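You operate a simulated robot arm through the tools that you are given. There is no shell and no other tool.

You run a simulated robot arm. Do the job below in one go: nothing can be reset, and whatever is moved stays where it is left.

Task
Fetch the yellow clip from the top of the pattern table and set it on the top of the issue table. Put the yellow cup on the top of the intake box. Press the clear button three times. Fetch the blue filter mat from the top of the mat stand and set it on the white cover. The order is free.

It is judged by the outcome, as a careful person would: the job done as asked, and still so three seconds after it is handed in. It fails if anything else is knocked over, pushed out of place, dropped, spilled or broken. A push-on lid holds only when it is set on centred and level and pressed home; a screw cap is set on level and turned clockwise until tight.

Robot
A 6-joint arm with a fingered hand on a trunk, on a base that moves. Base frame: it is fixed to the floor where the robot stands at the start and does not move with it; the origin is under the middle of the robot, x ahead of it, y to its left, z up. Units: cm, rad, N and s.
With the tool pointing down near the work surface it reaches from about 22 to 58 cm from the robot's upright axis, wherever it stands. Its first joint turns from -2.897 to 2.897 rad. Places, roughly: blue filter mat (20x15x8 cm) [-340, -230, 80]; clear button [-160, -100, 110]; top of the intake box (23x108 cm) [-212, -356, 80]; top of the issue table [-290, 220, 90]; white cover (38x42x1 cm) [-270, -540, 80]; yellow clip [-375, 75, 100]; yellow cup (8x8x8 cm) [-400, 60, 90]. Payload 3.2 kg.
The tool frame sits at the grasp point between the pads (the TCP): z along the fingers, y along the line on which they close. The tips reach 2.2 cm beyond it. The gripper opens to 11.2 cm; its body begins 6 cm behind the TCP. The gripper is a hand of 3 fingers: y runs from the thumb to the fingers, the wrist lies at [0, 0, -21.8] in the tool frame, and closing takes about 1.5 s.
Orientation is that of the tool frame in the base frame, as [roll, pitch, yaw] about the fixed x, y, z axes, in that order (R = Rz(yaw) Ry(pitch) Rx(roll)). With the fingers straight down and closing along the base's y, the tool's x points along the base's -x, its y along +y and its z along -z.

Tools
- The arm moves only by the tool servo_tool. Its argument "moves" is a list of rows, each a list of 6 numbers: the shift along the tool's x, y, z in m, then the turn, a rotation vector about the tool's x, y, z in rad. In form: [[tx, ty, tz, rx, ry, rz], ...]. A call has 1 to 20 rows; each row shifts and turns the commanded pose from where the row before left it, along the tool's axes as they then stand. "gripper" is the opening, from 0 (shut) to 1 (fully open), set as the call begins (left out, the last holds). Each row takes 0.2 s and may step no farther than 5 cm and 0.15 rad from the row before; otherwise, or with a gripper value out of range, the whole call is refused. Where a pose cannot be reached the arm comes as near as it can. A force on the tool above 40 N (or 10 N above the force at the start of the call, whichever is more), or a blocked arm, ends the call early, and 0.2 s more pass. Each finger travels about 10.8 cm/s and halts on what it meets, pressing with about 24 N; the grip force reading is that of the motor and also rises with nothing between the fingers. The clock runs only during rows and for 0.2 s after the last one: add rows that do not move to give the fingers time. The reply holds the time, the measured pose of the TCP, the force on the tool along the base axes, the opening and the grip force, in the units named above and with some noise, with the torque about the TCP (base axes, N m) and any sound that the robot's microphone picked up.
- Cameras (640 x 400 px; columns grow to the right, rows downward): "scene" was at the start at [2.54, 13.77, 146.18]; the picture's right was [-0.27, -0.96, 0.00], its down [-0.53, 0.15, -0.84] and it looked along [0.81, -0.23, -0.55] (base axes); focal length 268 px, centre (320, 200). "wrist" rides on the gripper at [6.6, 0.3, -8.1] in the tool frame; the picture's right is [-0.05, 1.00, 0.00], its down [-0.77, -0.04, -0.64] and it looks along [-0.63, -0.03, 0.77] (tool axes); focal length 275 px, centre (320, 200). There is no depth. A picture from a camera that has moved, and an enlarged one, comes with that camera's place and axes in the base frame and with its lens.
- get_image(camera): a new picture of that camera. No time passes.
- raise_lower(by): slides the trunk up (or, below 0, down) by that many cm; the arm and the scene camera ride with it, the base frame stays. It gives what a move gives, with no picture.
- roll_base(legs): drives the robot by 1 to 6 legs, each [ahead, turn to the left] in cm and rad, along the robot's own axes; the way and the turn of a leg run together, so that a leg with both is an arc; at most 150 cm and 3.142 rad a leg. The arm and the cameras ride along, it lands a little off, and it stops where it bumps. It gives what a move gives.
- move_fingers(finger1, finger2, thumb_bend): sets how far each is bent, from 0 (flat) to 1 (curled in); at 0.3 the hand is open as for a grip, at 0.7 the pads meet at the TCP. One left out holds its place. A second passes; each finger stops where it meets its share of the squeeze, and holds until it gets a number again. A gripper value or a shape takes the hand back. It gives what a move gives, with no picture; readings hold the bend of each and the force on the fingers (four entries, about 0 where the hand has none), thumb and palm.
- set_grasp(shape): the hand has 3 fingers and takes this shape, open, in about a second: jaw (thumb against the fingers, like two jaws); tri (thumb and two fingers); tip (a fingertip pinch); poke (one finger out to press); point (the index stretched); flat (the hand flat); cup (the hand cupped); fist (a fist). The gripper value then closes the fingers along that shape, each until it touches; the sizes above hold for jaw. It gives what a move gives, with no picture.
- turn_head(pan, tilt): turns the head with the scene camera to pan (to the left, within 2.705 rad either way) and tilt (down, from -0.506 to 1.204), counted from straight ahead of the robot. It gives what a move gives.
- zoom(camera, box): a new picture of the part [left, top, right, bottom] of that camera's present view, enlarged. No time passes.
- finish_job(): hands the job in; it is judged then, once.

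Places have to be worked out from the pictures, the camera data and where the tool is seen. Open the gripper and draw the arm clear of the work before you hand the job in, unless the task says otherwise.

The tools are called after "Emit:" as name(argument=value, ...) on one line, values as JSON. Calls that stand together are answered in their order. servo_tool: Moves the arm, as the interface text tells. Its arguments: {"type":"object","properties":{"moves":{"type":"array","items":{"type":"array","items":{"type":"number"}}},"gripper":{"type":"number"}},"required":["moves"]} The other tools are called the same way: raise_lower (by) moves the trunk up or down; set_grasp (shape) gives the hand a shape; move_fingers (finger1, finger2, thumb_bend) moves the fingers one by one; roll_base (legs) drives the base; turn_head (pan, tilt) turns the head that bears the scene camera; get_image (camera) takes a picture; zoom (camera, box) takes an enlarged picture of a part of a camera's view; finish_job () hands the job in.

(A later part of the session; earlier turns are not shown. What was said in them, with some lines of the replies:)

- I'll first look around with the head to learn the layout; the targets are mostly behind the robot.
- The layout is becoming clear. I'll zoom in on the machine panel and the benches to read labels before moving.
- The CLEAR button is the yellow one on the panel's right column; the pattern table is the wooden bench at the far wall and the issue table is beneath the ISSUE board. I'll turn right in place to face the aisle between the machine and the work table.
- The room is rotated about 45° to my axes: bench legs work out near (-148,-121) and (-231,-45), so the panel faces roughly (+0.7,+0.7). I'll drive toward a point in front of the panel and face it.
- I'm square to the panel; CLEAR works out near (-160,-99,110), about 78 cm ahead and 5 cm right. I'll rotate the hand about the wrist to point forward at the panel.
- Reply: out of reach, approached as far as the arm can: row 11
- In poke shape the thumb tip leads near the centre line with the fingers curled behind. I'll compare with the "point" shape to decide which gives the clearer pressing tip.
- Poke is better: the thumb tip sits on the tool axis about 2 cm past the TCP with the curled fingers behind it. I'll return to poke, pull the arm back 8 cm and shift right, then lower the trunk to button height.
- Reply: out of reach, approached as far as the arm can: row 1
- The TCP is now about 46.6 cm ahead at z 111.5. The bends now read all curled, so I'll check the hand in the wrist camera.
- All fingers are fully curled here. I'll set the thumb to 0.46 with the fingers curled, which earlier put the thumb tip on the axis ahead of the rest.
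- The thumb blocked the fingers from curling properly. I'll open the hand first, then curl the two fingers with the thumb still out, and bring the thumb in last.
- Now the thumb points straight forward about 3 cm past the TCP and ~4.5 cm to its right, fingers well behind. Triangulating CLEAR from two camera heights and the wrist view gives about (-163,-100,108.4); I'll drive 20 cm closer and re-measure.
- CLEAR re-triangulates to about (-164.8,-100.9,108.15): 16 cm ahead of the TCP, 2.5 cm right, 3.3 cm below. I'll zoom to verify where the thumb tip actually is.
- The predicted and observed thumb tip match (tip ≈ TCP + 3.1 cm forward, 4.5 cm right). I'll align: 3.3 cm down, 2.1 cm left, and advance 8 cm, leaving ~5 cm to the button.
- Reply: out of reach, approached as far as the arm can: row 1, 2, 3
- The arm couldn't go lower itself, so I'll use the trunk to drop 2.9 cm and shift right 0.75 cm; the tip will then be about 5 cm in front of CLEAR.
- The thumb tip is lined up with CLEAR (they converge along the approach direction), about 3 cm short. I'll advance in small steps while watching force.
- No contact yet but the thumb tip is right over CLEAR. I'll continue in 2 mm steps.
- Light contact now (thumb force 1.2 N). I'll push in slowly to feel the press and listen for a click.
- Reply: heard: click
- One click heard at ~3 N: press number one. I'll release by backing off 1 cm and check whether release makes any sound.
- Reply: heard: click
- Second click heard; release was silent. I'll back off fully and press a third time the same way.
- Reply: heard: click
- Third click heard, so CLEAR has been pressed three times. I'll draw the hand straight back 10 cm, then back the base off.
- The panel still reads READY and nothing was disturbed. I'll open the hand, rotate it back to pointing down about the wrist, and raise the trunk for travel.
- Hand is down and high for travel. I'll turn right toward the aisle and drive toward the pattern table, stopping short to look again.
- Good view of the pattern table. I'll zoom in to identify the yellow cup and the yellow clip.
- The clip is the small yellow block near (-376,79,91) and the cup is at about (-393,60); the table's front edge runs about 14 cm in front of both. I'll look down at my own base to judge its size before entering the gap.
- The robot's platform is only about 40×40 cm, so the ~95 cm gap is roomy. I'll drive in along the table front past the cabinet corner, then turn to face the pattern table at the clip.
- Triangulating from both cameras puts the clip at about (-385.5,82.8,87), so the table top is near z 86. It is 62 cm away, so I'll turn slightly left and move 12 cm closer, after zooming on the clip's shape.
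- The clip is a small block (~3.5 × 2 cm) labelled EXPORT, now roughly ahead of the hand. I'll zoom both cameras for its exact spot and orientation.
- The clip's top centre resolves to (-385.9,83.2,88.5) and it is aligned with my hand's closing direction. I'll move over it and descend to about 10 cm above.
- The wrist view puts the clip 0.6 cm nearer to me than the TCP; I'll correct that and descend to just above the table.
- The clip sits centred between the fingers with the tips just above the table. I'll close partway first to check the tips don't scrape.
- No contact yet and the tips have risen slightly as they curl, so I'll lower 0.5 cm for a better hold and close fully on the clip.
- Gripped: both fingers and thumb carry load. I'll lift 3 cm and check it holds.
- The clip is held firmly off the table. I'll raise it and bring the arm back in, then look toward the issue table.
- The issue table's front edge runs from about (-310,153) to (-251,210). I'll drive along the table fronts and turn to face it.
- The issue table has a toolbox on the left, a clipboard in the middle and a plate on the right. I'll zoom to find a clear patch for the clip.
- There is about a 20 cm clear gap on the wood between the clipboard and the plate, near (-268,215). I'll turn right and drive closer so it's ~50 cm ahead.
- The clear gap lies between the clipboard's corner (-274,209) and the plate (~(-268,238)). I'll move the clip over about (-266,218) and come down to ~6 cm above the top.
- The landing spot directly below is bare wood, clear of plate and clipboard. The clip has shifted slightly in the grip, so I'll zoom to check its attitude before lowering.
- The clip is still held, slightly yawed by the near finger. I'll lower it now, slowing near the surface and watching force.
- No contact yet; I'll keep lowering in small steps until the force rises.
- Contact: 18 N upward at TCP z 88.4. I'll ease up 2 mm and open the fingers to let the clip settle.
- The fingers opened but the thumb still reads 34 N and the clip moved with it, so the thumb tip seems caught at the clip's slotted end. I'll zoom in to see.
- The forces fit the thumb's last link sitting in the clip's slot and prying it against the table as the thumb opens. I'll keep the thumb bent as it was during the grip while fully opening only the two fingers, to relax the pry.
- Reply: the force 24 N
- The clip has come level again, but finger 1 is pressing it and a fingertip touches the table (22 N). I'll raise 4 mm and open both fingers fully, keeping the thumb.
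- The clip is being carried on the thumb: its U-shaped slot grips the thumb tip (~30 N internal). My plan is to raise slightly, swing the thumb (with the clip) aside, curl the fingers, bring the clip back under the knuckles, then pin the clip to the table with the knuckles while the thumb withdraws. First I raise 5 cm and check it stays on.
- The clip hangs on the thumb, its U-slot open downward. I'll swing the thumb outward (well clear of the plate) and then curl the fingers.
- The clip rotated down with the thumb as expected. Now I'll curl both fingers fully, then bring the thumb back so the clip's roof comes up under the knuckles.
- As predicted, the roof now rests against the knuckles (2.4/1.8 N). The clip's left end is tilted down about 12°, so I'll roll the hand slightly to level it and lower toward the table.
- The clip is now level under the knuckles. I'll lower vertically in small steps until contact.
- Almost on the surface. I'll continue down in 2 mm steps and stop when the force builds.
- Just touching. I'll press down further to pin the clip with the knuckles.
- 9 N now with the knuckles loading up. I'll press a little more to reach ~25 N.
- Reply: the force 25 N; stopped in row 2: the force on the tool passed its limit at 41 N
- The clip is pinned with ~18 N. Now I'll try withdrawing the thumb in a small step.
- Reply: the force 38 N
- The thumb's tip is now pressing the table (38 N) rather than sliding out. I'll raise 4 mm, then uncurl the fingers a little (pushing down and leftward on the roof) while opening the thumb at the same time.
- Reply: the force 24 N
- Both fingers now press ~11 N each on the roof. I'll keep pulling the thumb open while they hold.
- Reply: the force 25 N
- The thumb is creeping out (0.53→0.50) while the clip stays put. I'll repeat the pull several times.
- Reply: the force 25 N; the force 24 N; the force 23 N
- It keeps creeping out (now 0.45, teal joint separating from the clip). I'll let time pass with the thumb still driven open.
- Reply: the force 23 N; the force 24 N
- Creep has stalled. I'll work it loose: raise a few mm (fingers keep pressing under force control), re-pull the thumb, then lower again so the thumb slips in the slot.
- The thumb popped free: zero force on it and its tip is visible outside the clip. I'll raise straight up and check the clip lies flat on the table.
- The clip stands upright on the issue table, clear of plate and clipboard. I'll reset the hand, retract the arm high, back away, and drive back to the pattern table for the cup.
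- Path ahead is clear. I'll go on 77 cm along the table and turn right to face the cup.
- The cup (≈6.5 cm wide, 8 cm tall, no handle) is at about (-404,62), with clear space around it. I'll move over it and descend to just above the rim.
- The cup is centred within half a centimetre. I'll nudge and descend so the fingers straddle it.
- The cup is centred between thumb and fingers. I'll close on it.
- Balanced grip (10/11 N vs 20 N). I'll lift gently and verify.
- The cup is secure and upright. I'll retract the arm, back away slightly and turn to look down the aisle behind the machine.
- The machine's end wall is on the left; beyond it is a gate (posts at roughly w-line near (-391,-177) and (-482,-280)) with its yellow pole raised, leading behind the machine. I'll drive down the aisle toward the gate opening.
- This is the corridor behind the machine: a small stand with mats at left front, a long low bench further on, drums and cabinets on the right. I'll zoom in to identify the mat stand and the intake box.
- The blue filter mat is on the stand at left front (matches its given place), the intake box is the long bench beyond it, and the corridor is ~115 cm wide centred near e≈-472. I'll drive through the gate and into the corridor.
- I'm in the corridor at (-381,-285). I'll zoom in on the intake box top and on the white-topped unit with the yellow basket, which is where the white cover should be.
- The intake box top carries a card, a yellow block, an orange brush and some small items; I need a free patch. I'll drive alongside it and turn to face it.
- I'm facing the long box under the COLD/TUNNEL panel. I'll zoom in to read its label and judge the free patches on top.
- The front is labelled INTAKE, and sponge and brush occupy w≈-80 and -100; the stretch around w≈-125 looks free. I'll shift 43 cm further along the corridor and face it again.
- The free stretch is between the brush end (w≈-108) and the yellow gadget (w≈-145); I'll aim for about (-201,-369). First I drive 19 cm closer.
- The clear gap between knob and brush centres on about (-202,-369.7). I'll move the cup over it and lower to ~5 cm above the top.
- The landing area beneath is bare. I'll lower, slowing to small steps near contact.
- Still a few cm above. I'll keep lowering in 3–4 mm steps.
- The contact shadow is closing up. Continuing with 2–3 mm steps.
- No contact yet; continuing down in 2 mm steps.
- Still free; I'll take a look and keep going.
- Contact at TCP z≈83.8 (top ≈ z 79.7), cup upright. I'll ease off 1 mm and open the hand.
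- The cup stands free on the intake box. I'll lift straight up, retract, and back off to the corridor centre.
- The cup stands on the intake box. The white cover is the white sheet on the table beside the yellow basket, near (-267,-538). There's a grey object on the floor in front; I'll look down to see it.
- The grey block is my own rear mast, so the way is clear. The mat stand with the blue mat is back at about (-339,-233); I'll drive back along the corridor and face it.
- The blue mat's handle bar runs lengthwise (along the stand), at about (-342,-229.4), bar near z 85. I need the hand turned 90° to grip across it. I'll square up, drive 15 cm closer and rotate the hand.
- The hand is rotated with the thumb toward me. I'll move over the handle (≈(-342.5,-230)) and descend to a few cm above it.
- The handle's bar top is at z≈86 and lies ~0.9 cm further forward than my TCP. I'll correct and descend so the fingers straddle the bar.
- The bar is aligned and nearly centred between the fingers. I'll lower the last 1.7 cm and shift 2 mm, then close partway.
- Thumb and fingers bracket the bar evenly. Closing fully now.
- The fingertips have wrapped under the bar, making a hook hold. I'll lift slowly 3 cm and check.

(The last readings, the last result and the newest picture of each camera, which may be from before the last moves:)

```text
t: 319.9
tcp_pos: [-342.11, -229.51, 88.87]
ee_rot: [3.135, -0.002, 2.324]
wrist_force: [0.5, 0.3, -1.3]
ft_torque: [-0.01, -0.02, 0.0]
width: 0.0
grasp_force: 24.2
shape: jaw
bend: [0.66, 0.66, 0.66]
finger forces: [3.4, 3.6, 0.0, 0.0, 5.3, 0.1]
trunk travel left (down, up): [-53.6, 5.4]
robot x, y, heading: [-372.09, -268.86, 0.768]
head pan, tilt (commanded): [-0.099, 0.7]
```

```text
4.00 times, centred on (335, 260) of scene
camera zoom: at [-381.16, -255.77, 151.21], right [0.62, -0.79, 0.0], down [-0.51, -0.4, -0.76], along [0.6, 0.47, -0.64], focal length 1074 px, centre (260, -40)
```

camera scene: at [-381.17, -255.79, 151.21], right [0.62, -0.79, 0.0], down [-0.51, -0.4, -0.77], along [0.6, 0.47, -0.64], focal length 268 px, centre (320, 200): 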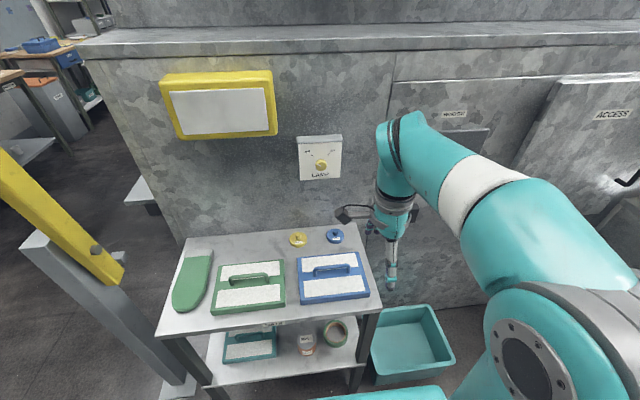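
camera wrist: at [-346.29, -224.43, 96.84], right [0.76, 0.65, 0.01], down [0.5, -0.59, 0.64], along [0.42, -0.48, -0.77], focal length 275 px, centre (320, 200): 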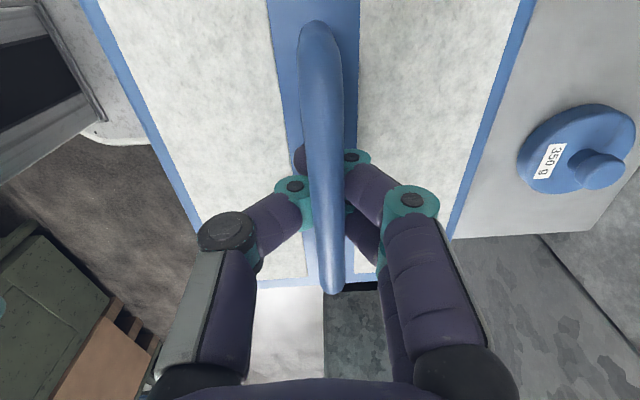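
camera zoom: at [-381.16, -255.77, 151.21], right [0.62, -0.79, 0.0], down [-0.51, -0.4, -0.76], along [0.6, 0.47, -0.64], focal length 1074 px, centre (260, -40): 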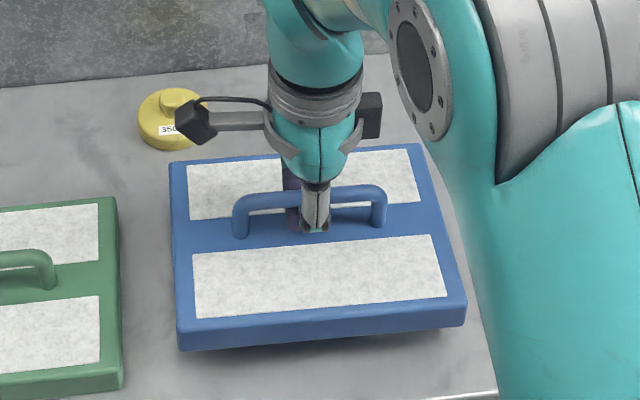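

The mat is off the stand, level and steady. I'll raise it high, retract, and back the base to the corridor centre.

Emit:
servo_tool(moves=[[0, 0, -0.03, 0, 0, 0], [0, 0, -0.04, 0, 0, 0], [0, 0, -0.04, 0, 0, 0], [0, 0, -0.04, 0, 0, 0], [0, 0, -0.04, 0, 0, 0], [0, 0, -0.04, 0, 0, 0], [-0.012, -0.03, 0, 0, 0, 0], [-0.015, -0.03, 0, 0, 0, 0], [-0.015, -0.03, 0, 0, 0, 0], [-0.015, -0.03, 0, 0, 0, 0], [-0.015, -0.03, 0, 0, 0, 0], [0, 0, 0, 0, 0, 0]])

Emit:
roll_base(legs=[[-17, 0]])

Emit:
get_image(camera="scene")

Emit:
get_image(camera="wrist")

```text
t: 322.5
tcp_pos: [-348.18, -245.02, 112.01]
ee_rot: [3.135, 0.0, 2.322]
wrist_force: [0.5, 0.5, -1.8]
ft_torque: [0.0, 0.03, 0.02]
width: 0.0
grasp_force: 24.3
shape: jaw
bend: [0.67, 0.66, 0.74]
finger forces: [3.5, 3.7, 0.0, 0.0, 5.7, 0.0]
trunk travel left (down, up): [-53.6, 5.4]
robot x, y, heading: [-371.95, -269.0, 0.761]
head pan, tilt (commanded): [-0.099, 0.7]
```

```text
t: 324.0
tcp_pos: [-360.54, -256.8, 111.95]
ee_rot: [3.137, -0.001, 2.325]
wrist_force: [0.3, -0.3, -1.7]
ft_torque: [0.05, -0.03, -0.03]
width: 0.0
grasp_force: 23.1
shape: jaw
bend: [0.67, 0.66, 0.74]
finger forces: [3.4, 3.6, 0.0, 0.0, 5.8, 0.0]
trunk travel left (down, up): [-53.6, 5.4]
robot x, y, heading: [-383.95, -280.73, 0.762]
head pan, tilt (commanded): [-0.099, 0.7]
```

```text
taken
camera scene: at [-393.47, -267.62, 151.21], right [0.62, -0.79, 0.0], down [-0.51, -0.4, -0.77], along [0.6, 0.47, -0.64], focal length 268 px, centre (320, 200)
```

scene: 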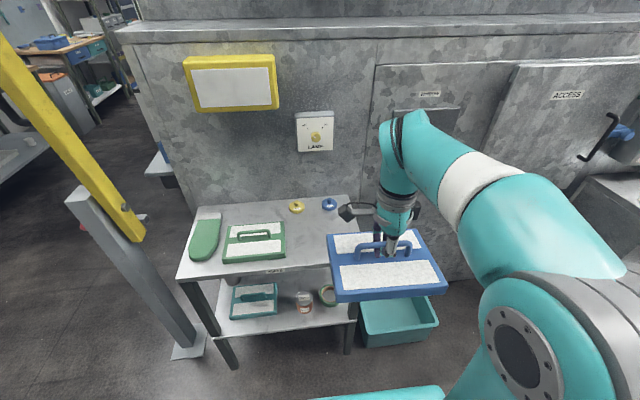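

```text
taken
camera wrist: at [-364.69, -251.76, 119.98], right [0.76, 0.65, 0.01], down [0.5, -0.59, 0.64], along [0.42, -0.48, -0.77], focal length 275 px, centre (320, 200)
```

wrist: 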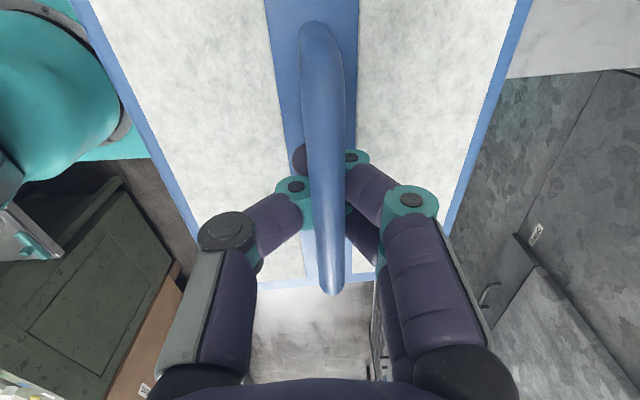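

The mat is held level and the stand is undisturbed otherwise. I'll drive down the corridor toward the white cover.

Emit:
roll_base(legs=[[0, -1.566], [135, 0]])

Emit:
turn_head(pan=-0.5, tilt=0.5)

Emit:
get_image(camera="scene")

```text
t: 334.7
tcp_pos: [-268.65, -405.58, 111.86]
ee_rot: [3.136, 0.001, 0.718]
wrist_force: [0.2, 0.9, -2.0]
ft_torque: [-0.01, -0.01, 0.01]
width: 0.0
grasp_force: 24.6
shape: jaw
bend: [0.67, 0.67, 0.74]
finger forces: [3.4, 3.5, 0.0, 0.1, 5.6, 0.0]
trunk travel left (down, up): [-53.6, 5.4]
robot x, y, heading: [-291.59, -381.26, -0.84]
head pan, tilt (commanded): [-0.099, 0.7]
```

```text
t: 335.5
tcp_pos: [-268.75, -405.6, 111.87]
ee_rot: [3.137, 0.0, 0.719]
wrist_force: [0.2, -0.2, -0.8]
ft_torque: [0.02, -0.02, -0.01]
width: 0.0
grasp_force: 23.8
shape: jaw
bend: [0.67, 0.67, 0.74]
finger forces: [3.5, 3.6, 0.1, 0.0, 5.6, 0.0]
trunk travel left (down, up): [-53.6, 5.4]
robot x, y, heading: [-291.63, -380.86, -0.844]
head pan, tilt (commanded): [-0.499, 0.499]
```

```text
taken
camera scene: at [-281.25, -374.31, 152.98], right [-0.97, -0.23, 0.0], down [-0.11, 0.47, -0.88], along [0.2, -0.85, -0.48], focal length 268 px, centre (320, 200)
```

scene: 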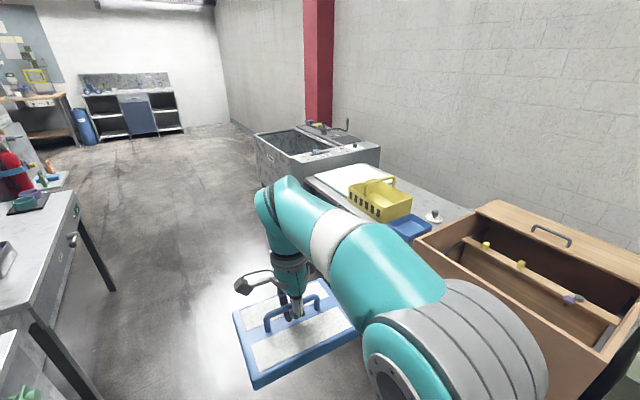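

On course. I'll correct heading slightly, continue 129 cm and turn right to face the cover.

Emit:
roll_base(legs=[[0, 0.042], [129, 0], [0, -1.571]])

Emit:
turn_head(pan=-0.1, tilt=0.6)

Emit:
get_image(camera="scene")

Emit:
get_image(camera="wrist")

```text
t: 346.1
tcp_pos: [-221.58, -495.09, 111.85]
ee_rot: [3.137, 0.0, -0.718]
wrist_force: [0.2, 0.1, -1.6]
ft_torque: [0.01, -0.01, 0.0]
width: 0.0
grasp_force: 23.9
shape: jaw
bend: [0.67, 0.67, 0.74]
finger forces: [3.2, 3.6, 0.1, 0.0, 5.5, 0.0]
trunk travel left (down, up): [-53.6, 5.4]
robot x, y, heading: [-200.54, -468.92, -2.275]
head pan, tilt (commanded): [-0.499, 0.499]
```

```text
t: 346.9
tcp_pos: [-221.68, -495.04, 111.93]
ee_rot: [3.136, 0.001, -0.717]
wrist_force: [-1.2, 0.3, -1.7]
ft_torque: [0.0, 0.0, 0.02]
width: 0.0
grasp_force: 24.2
shape: jaw
bend: [0.67, 0.67, 0.74]
finger forces: [3.3, 3.6, 0.1, 0.0, 5.5, 0.0]
trunk travel left (down, up): [-53.6, 5.4]
robot x, y, heading: [-200.67, -468.79, -2.274]
head pan, tilt (commanded): [-0.099, 0.6]
```

```text
taken
camera scene: at [-190.22, -481.27, 152.08], right [-0.69, 0.72, 0.0], down [0.41, 0.39, -0.83], along [-0.59, -0.57, -0.56], focal length 268 px, centre (320, 200)
```

scene: 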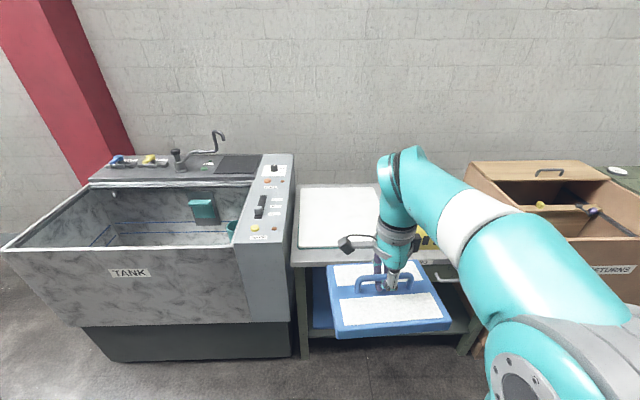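

```text
taken
camera wrist: at [-216.73, -499.57, 119.95], right [-0.69, -0.72, 0.01], down [-0.56, 0.54, 0.64], along [-0.46, 0.44, -0.77], focal length 275 px, centre (320, 200)
```

wrist: 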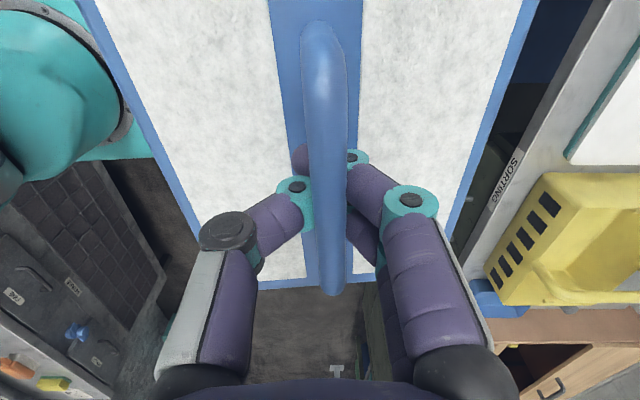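

I'm in front of the cover: it lies between the TANK console (w≈-226) and the yellow basket, centred near (w -203, e -565). I'll drive forward 38 cm and square up.

Emit:
roll_base(legs=[[38, 0], [0, -0.1]])

Emit:
turn_head(pan=0.0, tilt=0.8)

Emit:
get_image(camera="scene")

Emit:
get_image(camera="wrist")

```text
t: 349.9
tcp_pos: [-248.79, -522.42, 111.96]
ee_rot: [3.137, 0.0, -0.808]
wrist_force: [0.5, -1.1, -0.8]
ft_torque: [0.0, 0.01, -0.02]
width: 0.02
grasp_force: 24.0
shape: jaw
bend: [0.67, 0.67, 0.74]
finger forces: [3.3, 3.6, 0.1, 0.0, 5.4, 0.0]
trunk travel left (down, up): [-53.6, 5.4]
robot x, y, heading: [-225.04, -498.0, -2.365]
head pan, tilt (commanded): [-0.099, 0.6]
```

```text
t: 350.6
tcp_pos: [-248.77, -522.32, 111.96]
ee_rot: [3.136, 0.001, -0.809]
wrist_force: [-1.5, 0.2, -2.0]
ft_torque: [0.01, -0.03, -0.03]
width: 0.0
grasp_force: 23.7
shape: jaw
bend: [0.67, 0.67, 0.74]
finger forces: [3.3, 3.5, 0.0, 0.0, 5.4, 0.0]
trunk travel left (down, up): [-53.6, 5.4]
robot x, y, heading: [-225.2, -497.96, -2.369]
head pan, tilt (commanded): [0.0, 0.799]
```

```text
taken
camera scene: at [-214.96, -511.57, 150.39], right [-0.7, 0.71, 0.0], down [0.51, 0.5, -0.7], along [-0.5, -0.49, -0.72], focal length 268 px, centre (320, 200)
```

scene: 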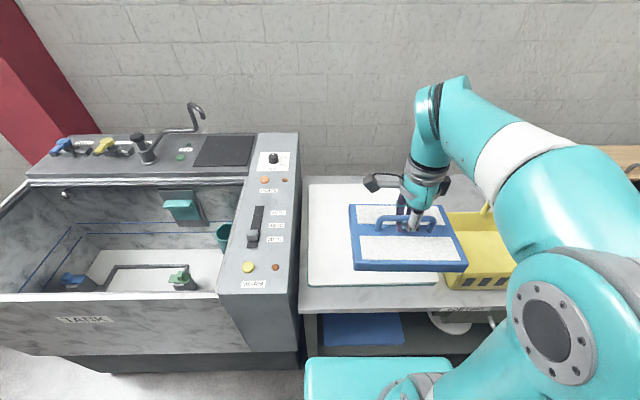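

```text
taken
camera wrist: at [-244.15, -527.28, 119.95], right [-0.75, -0.66, 0.01], down [-0.5, 0.58, 0.64], along [-0.42, 0.48, -0.77], focal length 275 px, centre (320, 200)
```

wrist: 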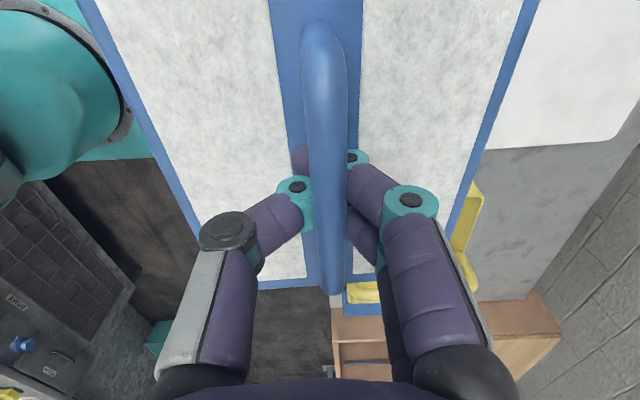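

The cover spans w -223…-186 and e -545…-587; I'll set the mat at about (-263,-537.6), well inside it. Moving over and down to a few cm above.

Emit:
servo_tool(moves=[[0.002, 0.035, 0, 0, 0, 0], [0.002, 0.035, 0, 0, 0, 0], [0.002, 0.035, 0, 0, 0, 0], [0.002, 0.035, 0, 0, 0, 0], [0.002, 0.035, 0, 0, 0, 0], [0.001, 0.033, 0, 0, 0, 0], [0, 0, 0.03, 0, 0, 0], [0, 0, 0.03, 0, 0, 0], [0, 0, 0.03, 0, 0, 0], [0, 0, 0.03, 0, 0, 0], [0, 0, 0.03, 0, 0, 0], [0, 0, 0.03, 0, 0, 0], [0, 0, 0, 0, 0, 0]])

Emit:
get_image(camera="scene")

Emit:
get_image(camera="wrist")

```text
t: 353.4
tcp_pos: [-262.86, -537.65, 93.91]
ee_rot: [3.136, 0.001, -0.809]
wrist_force: [0.1, 0.6, -1.4]
ft_torque: [0.02, -0.02, -0.02]
width: 0.0
grasp_force: 24.6
shape: jaw
bend: [0.67, 0.67, 0.74]
finger forces: [2.9, 3.2, 0.1, 0.0, 5.9, 0.1]
trunk travel left (down, up): [-53.6, 5.4]
robot x, y, heading: [-225.29, -497.77, -2.373]
head pan, tilt (commanded): [0.0, 0.799]
```

```text
taken
camera scene: at [-214.96, -511.58, 150.39], right [-0.7, 0.71, 0.0], down [0.51, 0.5, -0.7], along [-0.5, -0.49, -0.72], focal length 268 px, centre (320, 200)
```

scene: 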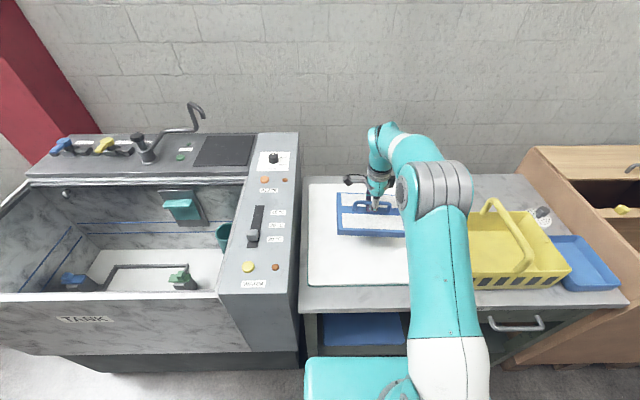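

```text
taken
camera wrist: at [-258.34, -542.58, 102.02], right [-0.75, -0.66, 0.0], down [-0.5, 0.58, 0.64], along [-0.42, 0.48, -0.77], focal length 275 px, centre (320, 200)
```

wrist: 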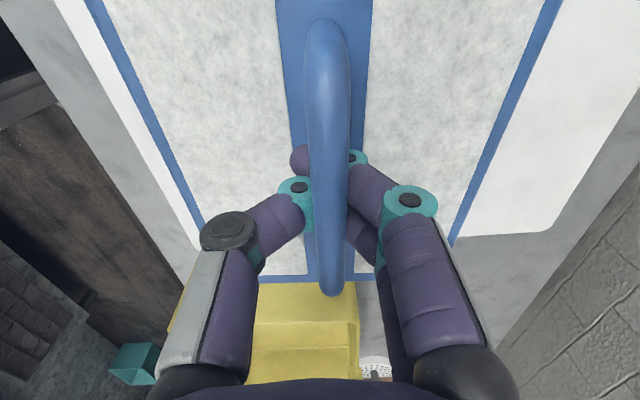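

The mat is over the cover with ~9 cm clearance to the basket. I'll lower it, slowing near contact.

Emit:
servo_tool(moves=[[0, 0, 0.02, 0, 0, 0], [0, 0, 0.02, 0, 0, 0], [0, 0, 0.015, 0, 0, 0], [0, 0, 0.005, 0, 0, 0], [0, 0, 0, 0, 0, 0]])

Emit:
servo_tool(moves=[[0, 0, 0.003, 0, 0, 0], [0, 0, 0.003, 0, 0, 0], [0, 0, 0, 0, 0, 0]])

Emit:
zoom(camera="scene", box=[290, 160, 450, 280])

Emit:
get_image(camera="wrist")

```text
t: 354.6
tcp_pos: [-262.95, -537.6, 88.07]
ee_rot: [3.136, 0.0, -0.808]
wrist_force: [-0.1, 0.1, -1.6]
ft_torque: [0.01, 0.0, -0.04]
width: 0.01
grasp_force: 23.9
shape: jaw
bend: [0.67, 0.67, 0.74]
finger forces: [3.0, 3.1, 0.0, 0.1, 5.8, 0.0]
trunk travel left (down, up): [-53.6, 5.4]
robot x, y, heading: [-225.1, -498.32, -2.368]
head pan, tilt (commanded): [0.0, 0.799]
```

```text
t: 355.4
tcp_pos: [-262.99, -537.6, 87.32]
ee_rot: [3.138, 0.001, -0.806]
wrist_force: [-0.1, -0.1, -2.2]
ft_torque: [0.0, 0.04, 0.01]
width: 0.0
grasp_force: 24.4
shape: jaw
bend: [0.67, 0.67, 0.74]
finger forces: [2.9, 3.1, 0.0, 0.0, 5.8, 0.1]
trunk travel left (down, up): [-53.6, 5.4]
robot x, y, heading: [-225.42, -498.14, -2.362]
head pan, tilt (commanded): [0.0, 0.799]
```

```text
3.33 times, centred on (370, 220) of scene
camera zoom: at [-214.96, -511.58, 150.39], right [-0.7, 0.71, 0.0], down [0.51, 0.5, -0.7], along [-0.5, -0.49, -0.72], focal length 895 px, centre (153, 133)
```

zoom: 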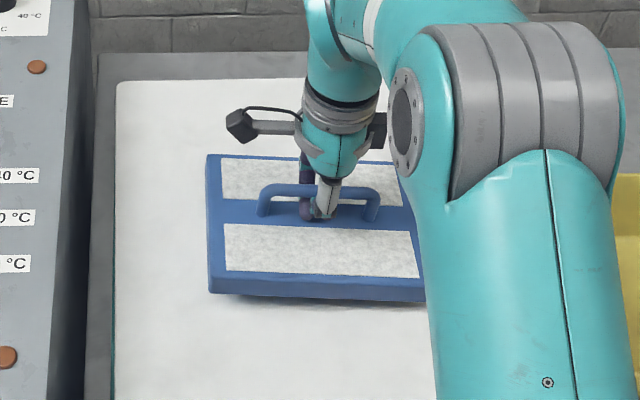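

```text
taken
camera wrist: at [-258.49, -542.54, 95.49], right [-0.75, -0.66, 0.01], down [-0.5, 0.58, 0.64], along [-0.42, 0.48, -0.77], focal length 275 px, centre (320, 200)
```

wrist: 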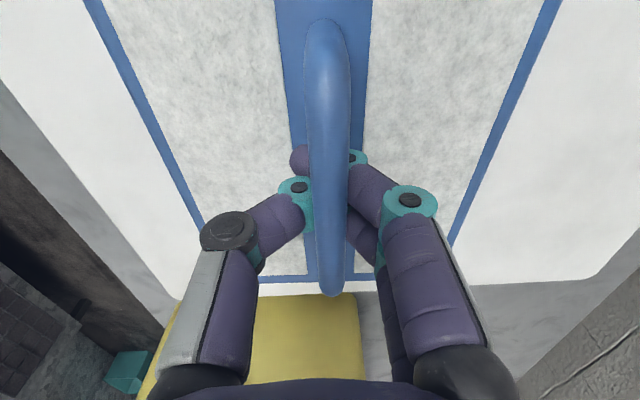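

Level and well inside the cover, about 1 cm above it. I'll finish lowering in 2 mm steps.

Emit:
servo_tool(moves=[[0, 0, 0.002, 0, 0, 0], [0, 0, 0.002, 0, 0, 0], [0, 0, 0.002, 0, 0, 0], [0, 0, 0, 0, 0, 0]])

Emit:
servo_tool(moves=[[0, 0, 0.002, 0, 0, 0], [0, 0, 0.002, 0, 0, 0], [0, 0, 0, 0, 0, 0]])

Emit:
zoom(camera="scene", box=[290, 160, 450, 280])

```text
t: 356.4
tcp_pos: [-263.1, -537.54, 86.82]
ee_rot: [3.136, -0.001, -0.808]
wrist_force: [-0.5, -0.9, -1.5]
ft_torque: [-0.03, -0.02, 0.02]
width: 0.01
grasp_force: 24.2
shape: jaw
bend: [0.67, 0.67, 0.74]
finger forces: [3.1, 3.1, 0.0, 0.0, 5.8, 0.0]
trunk travel left (down, up): [-53.6, 5.4]
robot x, y, heading: [-225.1, -498.46, -2.361]
head pan, tilt (commanded): [0.0, 0.799]
```

```text
t: 357.2
tcp_pos: [-263.01, -537.54, 86.4]
ee_rot: [3.137, 0.0, -0.809]
wrist_force: [0.2, -0.4, -1.8]
ft_torque: [-0.02, -0.02, -0.01]
width: 0.0
grasp_force: 24.0
shape: jaw
bend: [0.67, 0.67, 0.74]
finger forces: [3.0, 3.1, 0.0, 0.0, 5.8, 0.0]
trunk travel left (down, up): [-53.6, 5.4]
robot x, y, heading: [-225.01, -497.97, -2.366]
head pan, tilt (commanded): [0.0, 0.799]
```

```text
3.33 times, centred on (370, 220) of scene
camera zoom: at [-214.96, -511.58, 150.39], right [-0.7, 0.71, 0.0], down [0.51, 0.5, -0.7], along [-0.5, -0.49, -0.72], focal length 895 px, centre (153, 133)
```

zoom: 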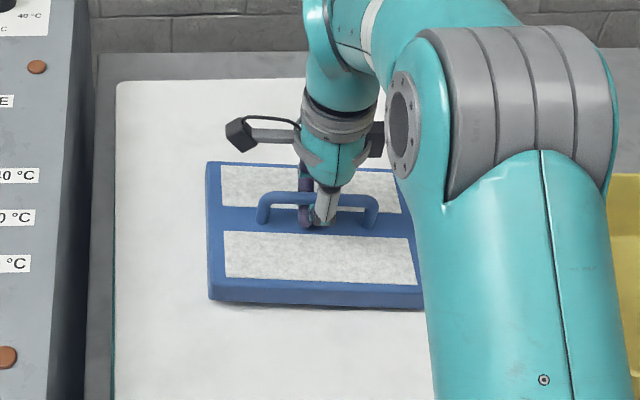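

Nearly down. Two more small steps while watching the force.

Emit:
servo_tool(moves=[[0, 0, 0.002, 0, 0, 0], [0, 0, 0.002, 0, 0, 0], [0, 0, 0, 0, 0, 0]])

Emit:
servo_tool(moves=[[0, 0, 0.002, 0, 0, 0], [0, 0, 0, 0, 0, 0]])

Emit:
zoom(camera="scene", box=[290, 160, 450, 280])

```text
t: 358.0
tcp_pos: [-262.95, -537.57, 85.98]
ee_rot: [3.135, 0.001, -0.808]
wrist_force: [-0.1, -0.1, -1.7]
ft_torque: [0.04, 0.01, 0.0]
width: 0.02
grasp_force: 24.0
shape: jaw
bend: [0.67, 0.67, 0.74]
finger forces: [3.0, 3.0, 0.1, 0.0, 5.8, 0.1]
trunk travel left (down, up): [-53.6, 5.4]
robot x, y, heading: [-225.02, -498.42, -2.366]
head pan, tilt (commanded): [0.0, 0.799]
```

```text
t: 358.6
tcp_pos: [-262.92, -537.75, 85.78]
ee_rot: [3.136, -0.001, -0.807]
wrist_force: [0.3, 0.5, -1.5]
ft_torque: [0.03, -0.02, 0.03]
width: 0.0
grasp_force: 23.9
shape: jaw
bend: [0.67, 0.67, 0.74]
finger forces: [3.1, 3.1, 0.0, 0.0, 5.8, 0.1]
trunk travel left (down, up): [-53.6, 5.4]
robot x, y, heading: [-225.17, -498.53, -2.37]
head pan, tilt (commanded): [0.0, 0.799]
```

```text
3.33 times, centred on (370, 220) of scene
camera zoom: at [-214.96, -511.58, 150.39], right [-0.7, 0.71, 0.0], down [0.51, 0.5, -0.7], along [-0.5, -0.49, -0.72], focal length 895 px, centre (153, 133)
```

zoom: 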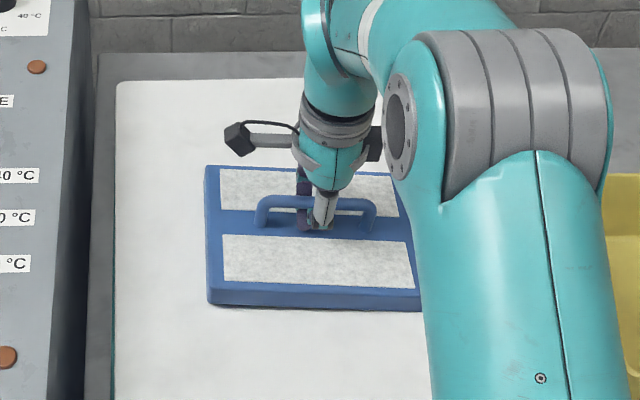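

Still carrying the weight (-1.5 N); continuing down by millimetres.

Emit:
servo_tool(moves=[[0, 0, 0.002, 0, 0, 0], [0, 0, 0, 0, 0, 0]])

Emit:
servo_tool(moves=[[0, 0, 0.002, 0, 0, 0], [0, 0, 0, 0, 0, 0]])

Emit:
servo_tool(moves=[[0, 0, 0.002, 0, 0, 0], [0, 0, 0, 0, 0, 0]])

Emit:
zoom(camera="scene", box=[290, 180, 410, 270])

```text
t: 359.2
tcp_pos: [-262.89, -537.64, 85.7]
ee_rot: [3.135, 0.001, -0.806]
wrist_force: [-0.4, -0.1, -2.3]
ft_torque: [0.02, -0.02, 0.02]
width: 0.01
grasp_force: 24.3
shape: jaw
bend: [0.67, 0.67, 0.74]
finger forces: [3.2, 3.0, 0.0, 0.0, 5.7, 0.0]
trunk travel left (down, up): [-53.6, 5.4]
robot x, y, heading: [-224.77, -498.35, -2.365]
head pan, tilt (commanded): [0.0, 0.799]
```

```text
t: 359.8
tcp_pos: [-262.99, -537.67, 85.39]
ee_rot: [3.136, 0.001, -0.809]
wrist_force: [0.4, 0.5, -1.7]
ft_torque: [0.04, 0.04, 0.01]
width: 0.01
grasp_force: 24.1
shape: jaw
bend: [0.67, 0.67, 0.74]
finger forces: [3.2, 2.7, 0.0, 0.0, 5.8, 0.0]
trunk travel left (down, up): [-53.6, 5.4]
robot x, y, heading: [-225.22, -498.4, -2.365]
head pan, tilt (commanded): [0.0, 0.799]
```

```text
t: 360.4
tcp_pos: [-263.04, -537.58, 85.32]
ee_rot: [3.137, 0.0, -0.807]
wrist_force: [1.3, -0.3, 1.8]
ft_torque: [0.03, -0.01, -0.01]
width: 0.0
grasp_force: 23.9
shape: jaw
bend: [0.67, 0.67, 0.74]
finger forces: [2.6, 2.5, 0.0, 0.0, 4.8, 0.0]
trunk travel left (down, up): [-53.6, 5.4]
robot x, y, heading: [-225.37, -498.44, -2.37]
head pan, tilt (commanded): [0.0, 0.799]
```

```text
4.44 times, centred on (350, 225) of scene
camera zoom: at [-214.94, -511.57, 150.39], right [-0.7, 0.71, 0.0], down [0.51, 0.5, -0.7], along [-0.5, -0.49, -0.72], focal length 1193 px, centre (187, 89)
```

zoom: 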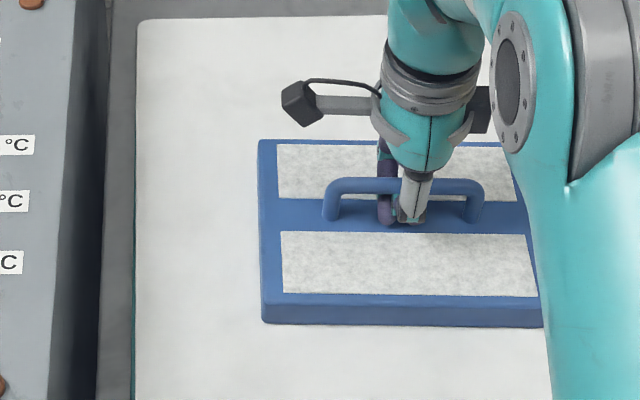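

The mat is now resting on the cover (force flipped to +1.8 N). I'll open the fingers.

Emit:
servo_tool(moves=[[0, 0, 0, 0, 0, 0], [0, 0, 0, 0, 0, 0], [0, 0, 0, 0, 0, 0], [0, 0, 0, 0, 0, 0], [0, 0, 0, 0, 0, 0]], gripper=0.5)

Emit:
get_image(camera="wrist")

Emit:
zoom(camera="scene", box=[290, 180, 410, 270])

```text
t: 361.6
tcp_pos: [-263.03, -537.62, 85.29]
ee_rot: [3.135, 0.0, -0.809]
wrist_force: [-0.3, -0.5, -0.4]
ft_torque: [-0.03, 0.03, -0.01]
width: 5.54
grasp_force: 0.1
shape: jaw
bend: [0.73, 0.73, 0.7]
finger forces: [0.0, 0.0, 0.0, 0.1, 0.0, 0.0]
trunk travel left (down, up): [-53.6, 5.4]
robot x, y, heading: [-224.59, -498.35, -2.365]
head pan, tilt (commanded): [0.0, 0.799]
```

```text
taken
camera wrist: at [-258.5, -542.54, 93.25], right [-0.75, -0.66, 0.01], down [-0.5, 0.58, 0.64], along [-0.42, 0.48, -0.77], focal length 275 px, centre (320, 200)
```

wrist: 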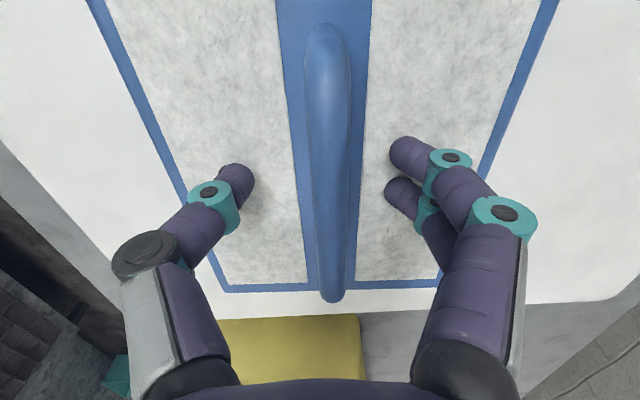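

```text
4.44 times, centred on (350, 225) of scene
camera zoom: at [-214.95, -511.57, 150.39], right [-0.7, 0.71, 0.0], down [0.51, 0.5, -0.7], along [-0.5, -0.49, -0.72], focal length 1193 px, centre (187, 89)
```

zoom: 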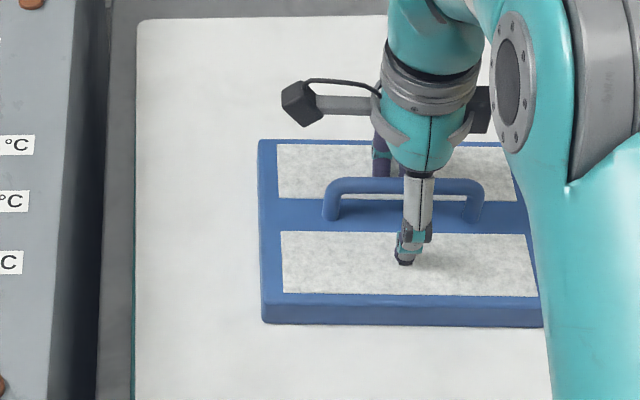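

The fingers are clear of the bar. I'll lift straight up, then retract the arm.

Emit:
servo_tool(moves=[[0, 0, -0.01, 0, 0, 0], [0, 0, -0.02, 0, 0, 0], [0, 0, -0.03, 0, 0, 0], [0, 0, -0.04, 0, 0, 0], [0, 0, -0.04, 0, 0, 0], [0, 0, -0.04, 0, 0, 0], [0, 0, -0.04, 0, 0, 0], [0, 0, -0.04, 0, 0, 0], [0, -0.035, 0, 0, 0, 0], [0, -0.035, 0, 0, 0, 0], [0, -0.035, 0, 0, 0, 0], [0, -0.035, 0, 0, 0, 0], [0, -0.035, 0, 0, 0, 0], [0, -0.03, 0, 0, 0, 0], [0, 0, 0, 0, 0, 0]], gripper=0.6)

Emit:
roll_base(legs=[[-38, 0]])

Emit:
get_image(camera="scene")

```text
t: 364.8
tcp_pos: [-248.06, -523.14, 111.25]
ee_rot: [3.136, 0.001, -0.809]
wrist_force: [-0.3, -0.5, 0.7]
ft_torque: [0.0, 0.0, 0.06]
width: 6.69
grasp_force: 0.0
shape: jaw
bend: [0.71, 0.71, 0.71]
finger forces: [0.0, 0.1, 0.1, 0.0, 0.0, 0.0]
trunk travel left (down, up): [-53.6, 5.4]
robot x, y, heading: [-225.55, -498.01, -2.362]
head pan, tilt (commanded): [0.0, 0.799]
```

```text
t: 367.2
tcp_pos: [-221.4, -496.95, 111.31]
ee_rot: [3.136, 0.0, -0.814]
wrist_force: [-0.1, -0.1, -0.3]
ft_torque: [0.05, 0.01, 0.01]
width: 6.67
grasp_force: 0.0
shape: jaw
bend: [0.71, 0.71, 0.71]
finger forces: [0.0, 0.0, 0.0, 0.0, 0.0, 0.0]
trunk travel left (down, up): [-53.6, 5.4]
robot x, y, heading: [-198.32, -471.89, -2.374]
head pan, tilt (commanded): [0.0, 0.799]
```

```text
taken
camera scene: at [-188.13, -485.38, 150.39], right [-0.7, 0.72, 0.0], down [0.51, 0.5, -0.7], along [-0.5, -0.49, -0.72], focal length 268 px, centre (320, 200)
```

scene: 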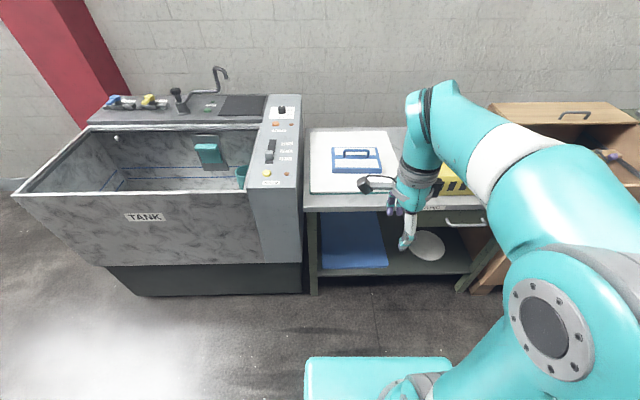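

The mat sits flat on the white cover and nothing else moved. I'll open the hand fully and take a last look at the mat and the cup.

Emit:
zoom(camera="scene", box=[295, 110, 480, 225])

Emit:
servo_tool(moves=[[0, 0, 0, 0, 0, 0], [0, 0, 0, 0, 0, 0], [0, 0, 0, 0, 0, 0], [0, 0, 0, 0, 0, 0]], gripper=1.0)

Emit:
turn_head(pan=-2.65, tilt=0.5)

Emit:
get_image(camera="scene")

Emit:
turn_head(pan=2.65, tilt=0.5)

Emit:
get_image(camera="scene")

```text
3.46 times, centred on (388, 168) of scene
camera zoom: at [-188.13, -485.38, 150.39], right [-0.7, 0.72, 0.0], down [0.51, 0.5, -0.7], along [-0.5, -0.49, -0.72], focal length 929 px, centre (86, 312)
```

zoom: 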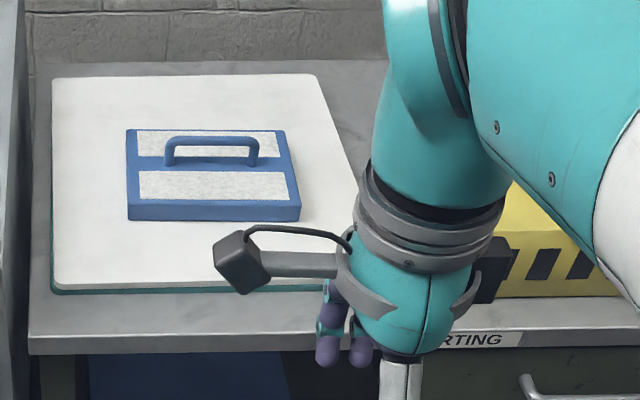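

```text
t: 368.2
tcp_pos: [-221.5, -496.97, 111.25]
ee_rot: [3.137, 0.0, -0.813]
wrist_force: [-0.5, -0.2, -0.1]
ft_torque: [-0.02, 0.01, -0.02]
width: 11.22
grasp_force: 0.1
shape: jaw
bend: [0.3, 0.3, 0.3]
finger forces: [0.0, 0.0, 0.1, 0.0, 0.1, 0.0]
trunk travel left (down, up): [-53.6, 5.4]
robot x, y, heading: [-197.99, -472.21, -2.374]
head pan, tilt (commanded): [0.0, 0.799]
```

```text
t: 370.6
tcp_pos: [-221.34, -496.85, 111.18]
ee_rot: [3.136, 0.0, -0.814]
wrist_force: [-0.1, -0.7, 0.1]
ft_torque: [-0.01, 0.02, -0.01]
width: 11.19
grasp_force: 0.0
shape: jaw
bend: [0.3, 0.3, 0.3]
finger forces: [0.0, 0.0, 0.0, 0.0, 0.1, 0.1]
trunk travel left (down, up): [-53.6, 5.4]
robot x, y, heading: [-198.17, -472.08, -2.369]
head pan, tilt (commanded): [-2.649, 0.499]
```

```text
taken
camera scene: at [-179.63, -471.14, 152.98], right [0.95, -0.3, 0.0], down [-0.15, -0.46, -0.88], along [0.27, 0.84, -0.48], focal length 268 px, centre (320, 200)
```

scene: 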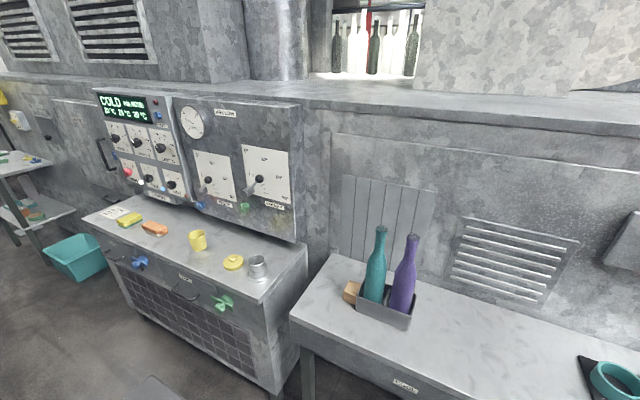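

```text
t: 374.7
tcp_pos: [-221.53, -496.88, 111.21]
ee_rot: [3.137, 0.0, -0.814]
wrist_force: [-0.3, 0.6, 0.4]
ft_torque: [0.0, -0.02, 0.0]
width: 11.18
grasp_force: 0.0
shape: jaw
bend: [0.3, 0.3, 0.3]
finger forces: [0.1, 0.0, 0.0, 0.0, 0.0, 0.0]
trunk travel left (down, up): [-53.6, 5.4]
robot x, y, heading: [-198.07, -471.91, -2.371]
head pan, tilt (commanded): [2.649, 0.499]
```

```text
taken
camera scene: at [-173.63, -477.31, 152.98], right [0.27, -0.96, 0.0], down [-0.46, -0.13, -0.88], along [0.84, 0.24, -0.48], focal length 268 px, centre (320, 200)
```

scene: 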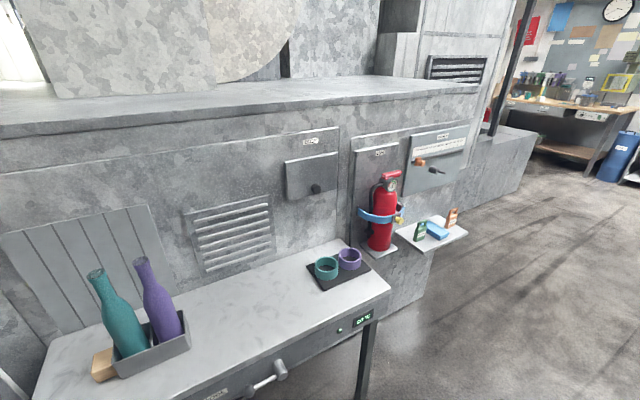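

All four parts are done: the clip stands on the issue table, CLEAR was pressed three times (three clicks), the cup stands upright on the intake box, and the mat lies flat on the white cover. The hand is open and clear, so I'm handing the job in.

Emit:
finish_job()

```text
The job is handed in.
```

I did all four parts and handed the job in; I don't have the judging result.

- **Yellow clip:** it stands upright on the top of the issue table, in the clear space between the clipboard and the plate. It jammed on the thumb when I first set it down. I freed it by pinning it to the table with the fingers while the thumb pulled out. It slid about 3.5 cm but touched nothing else. I last checked it when I left that table.
- **Clear button:** I pressed it three times and heard one click each time. The screen still read READY after the last press.
- **Yellow cup:** it stands upright on the top of the intake box, between the brush and the small yellow knob. I checked it again at the end.
- **Blue filter mat:** it lies flat on the white cover, at least 6 cm inside its edges. I checked it after letting go.

I saw nothing else knocked over or moved out of place. The hand is open and clear of the work.
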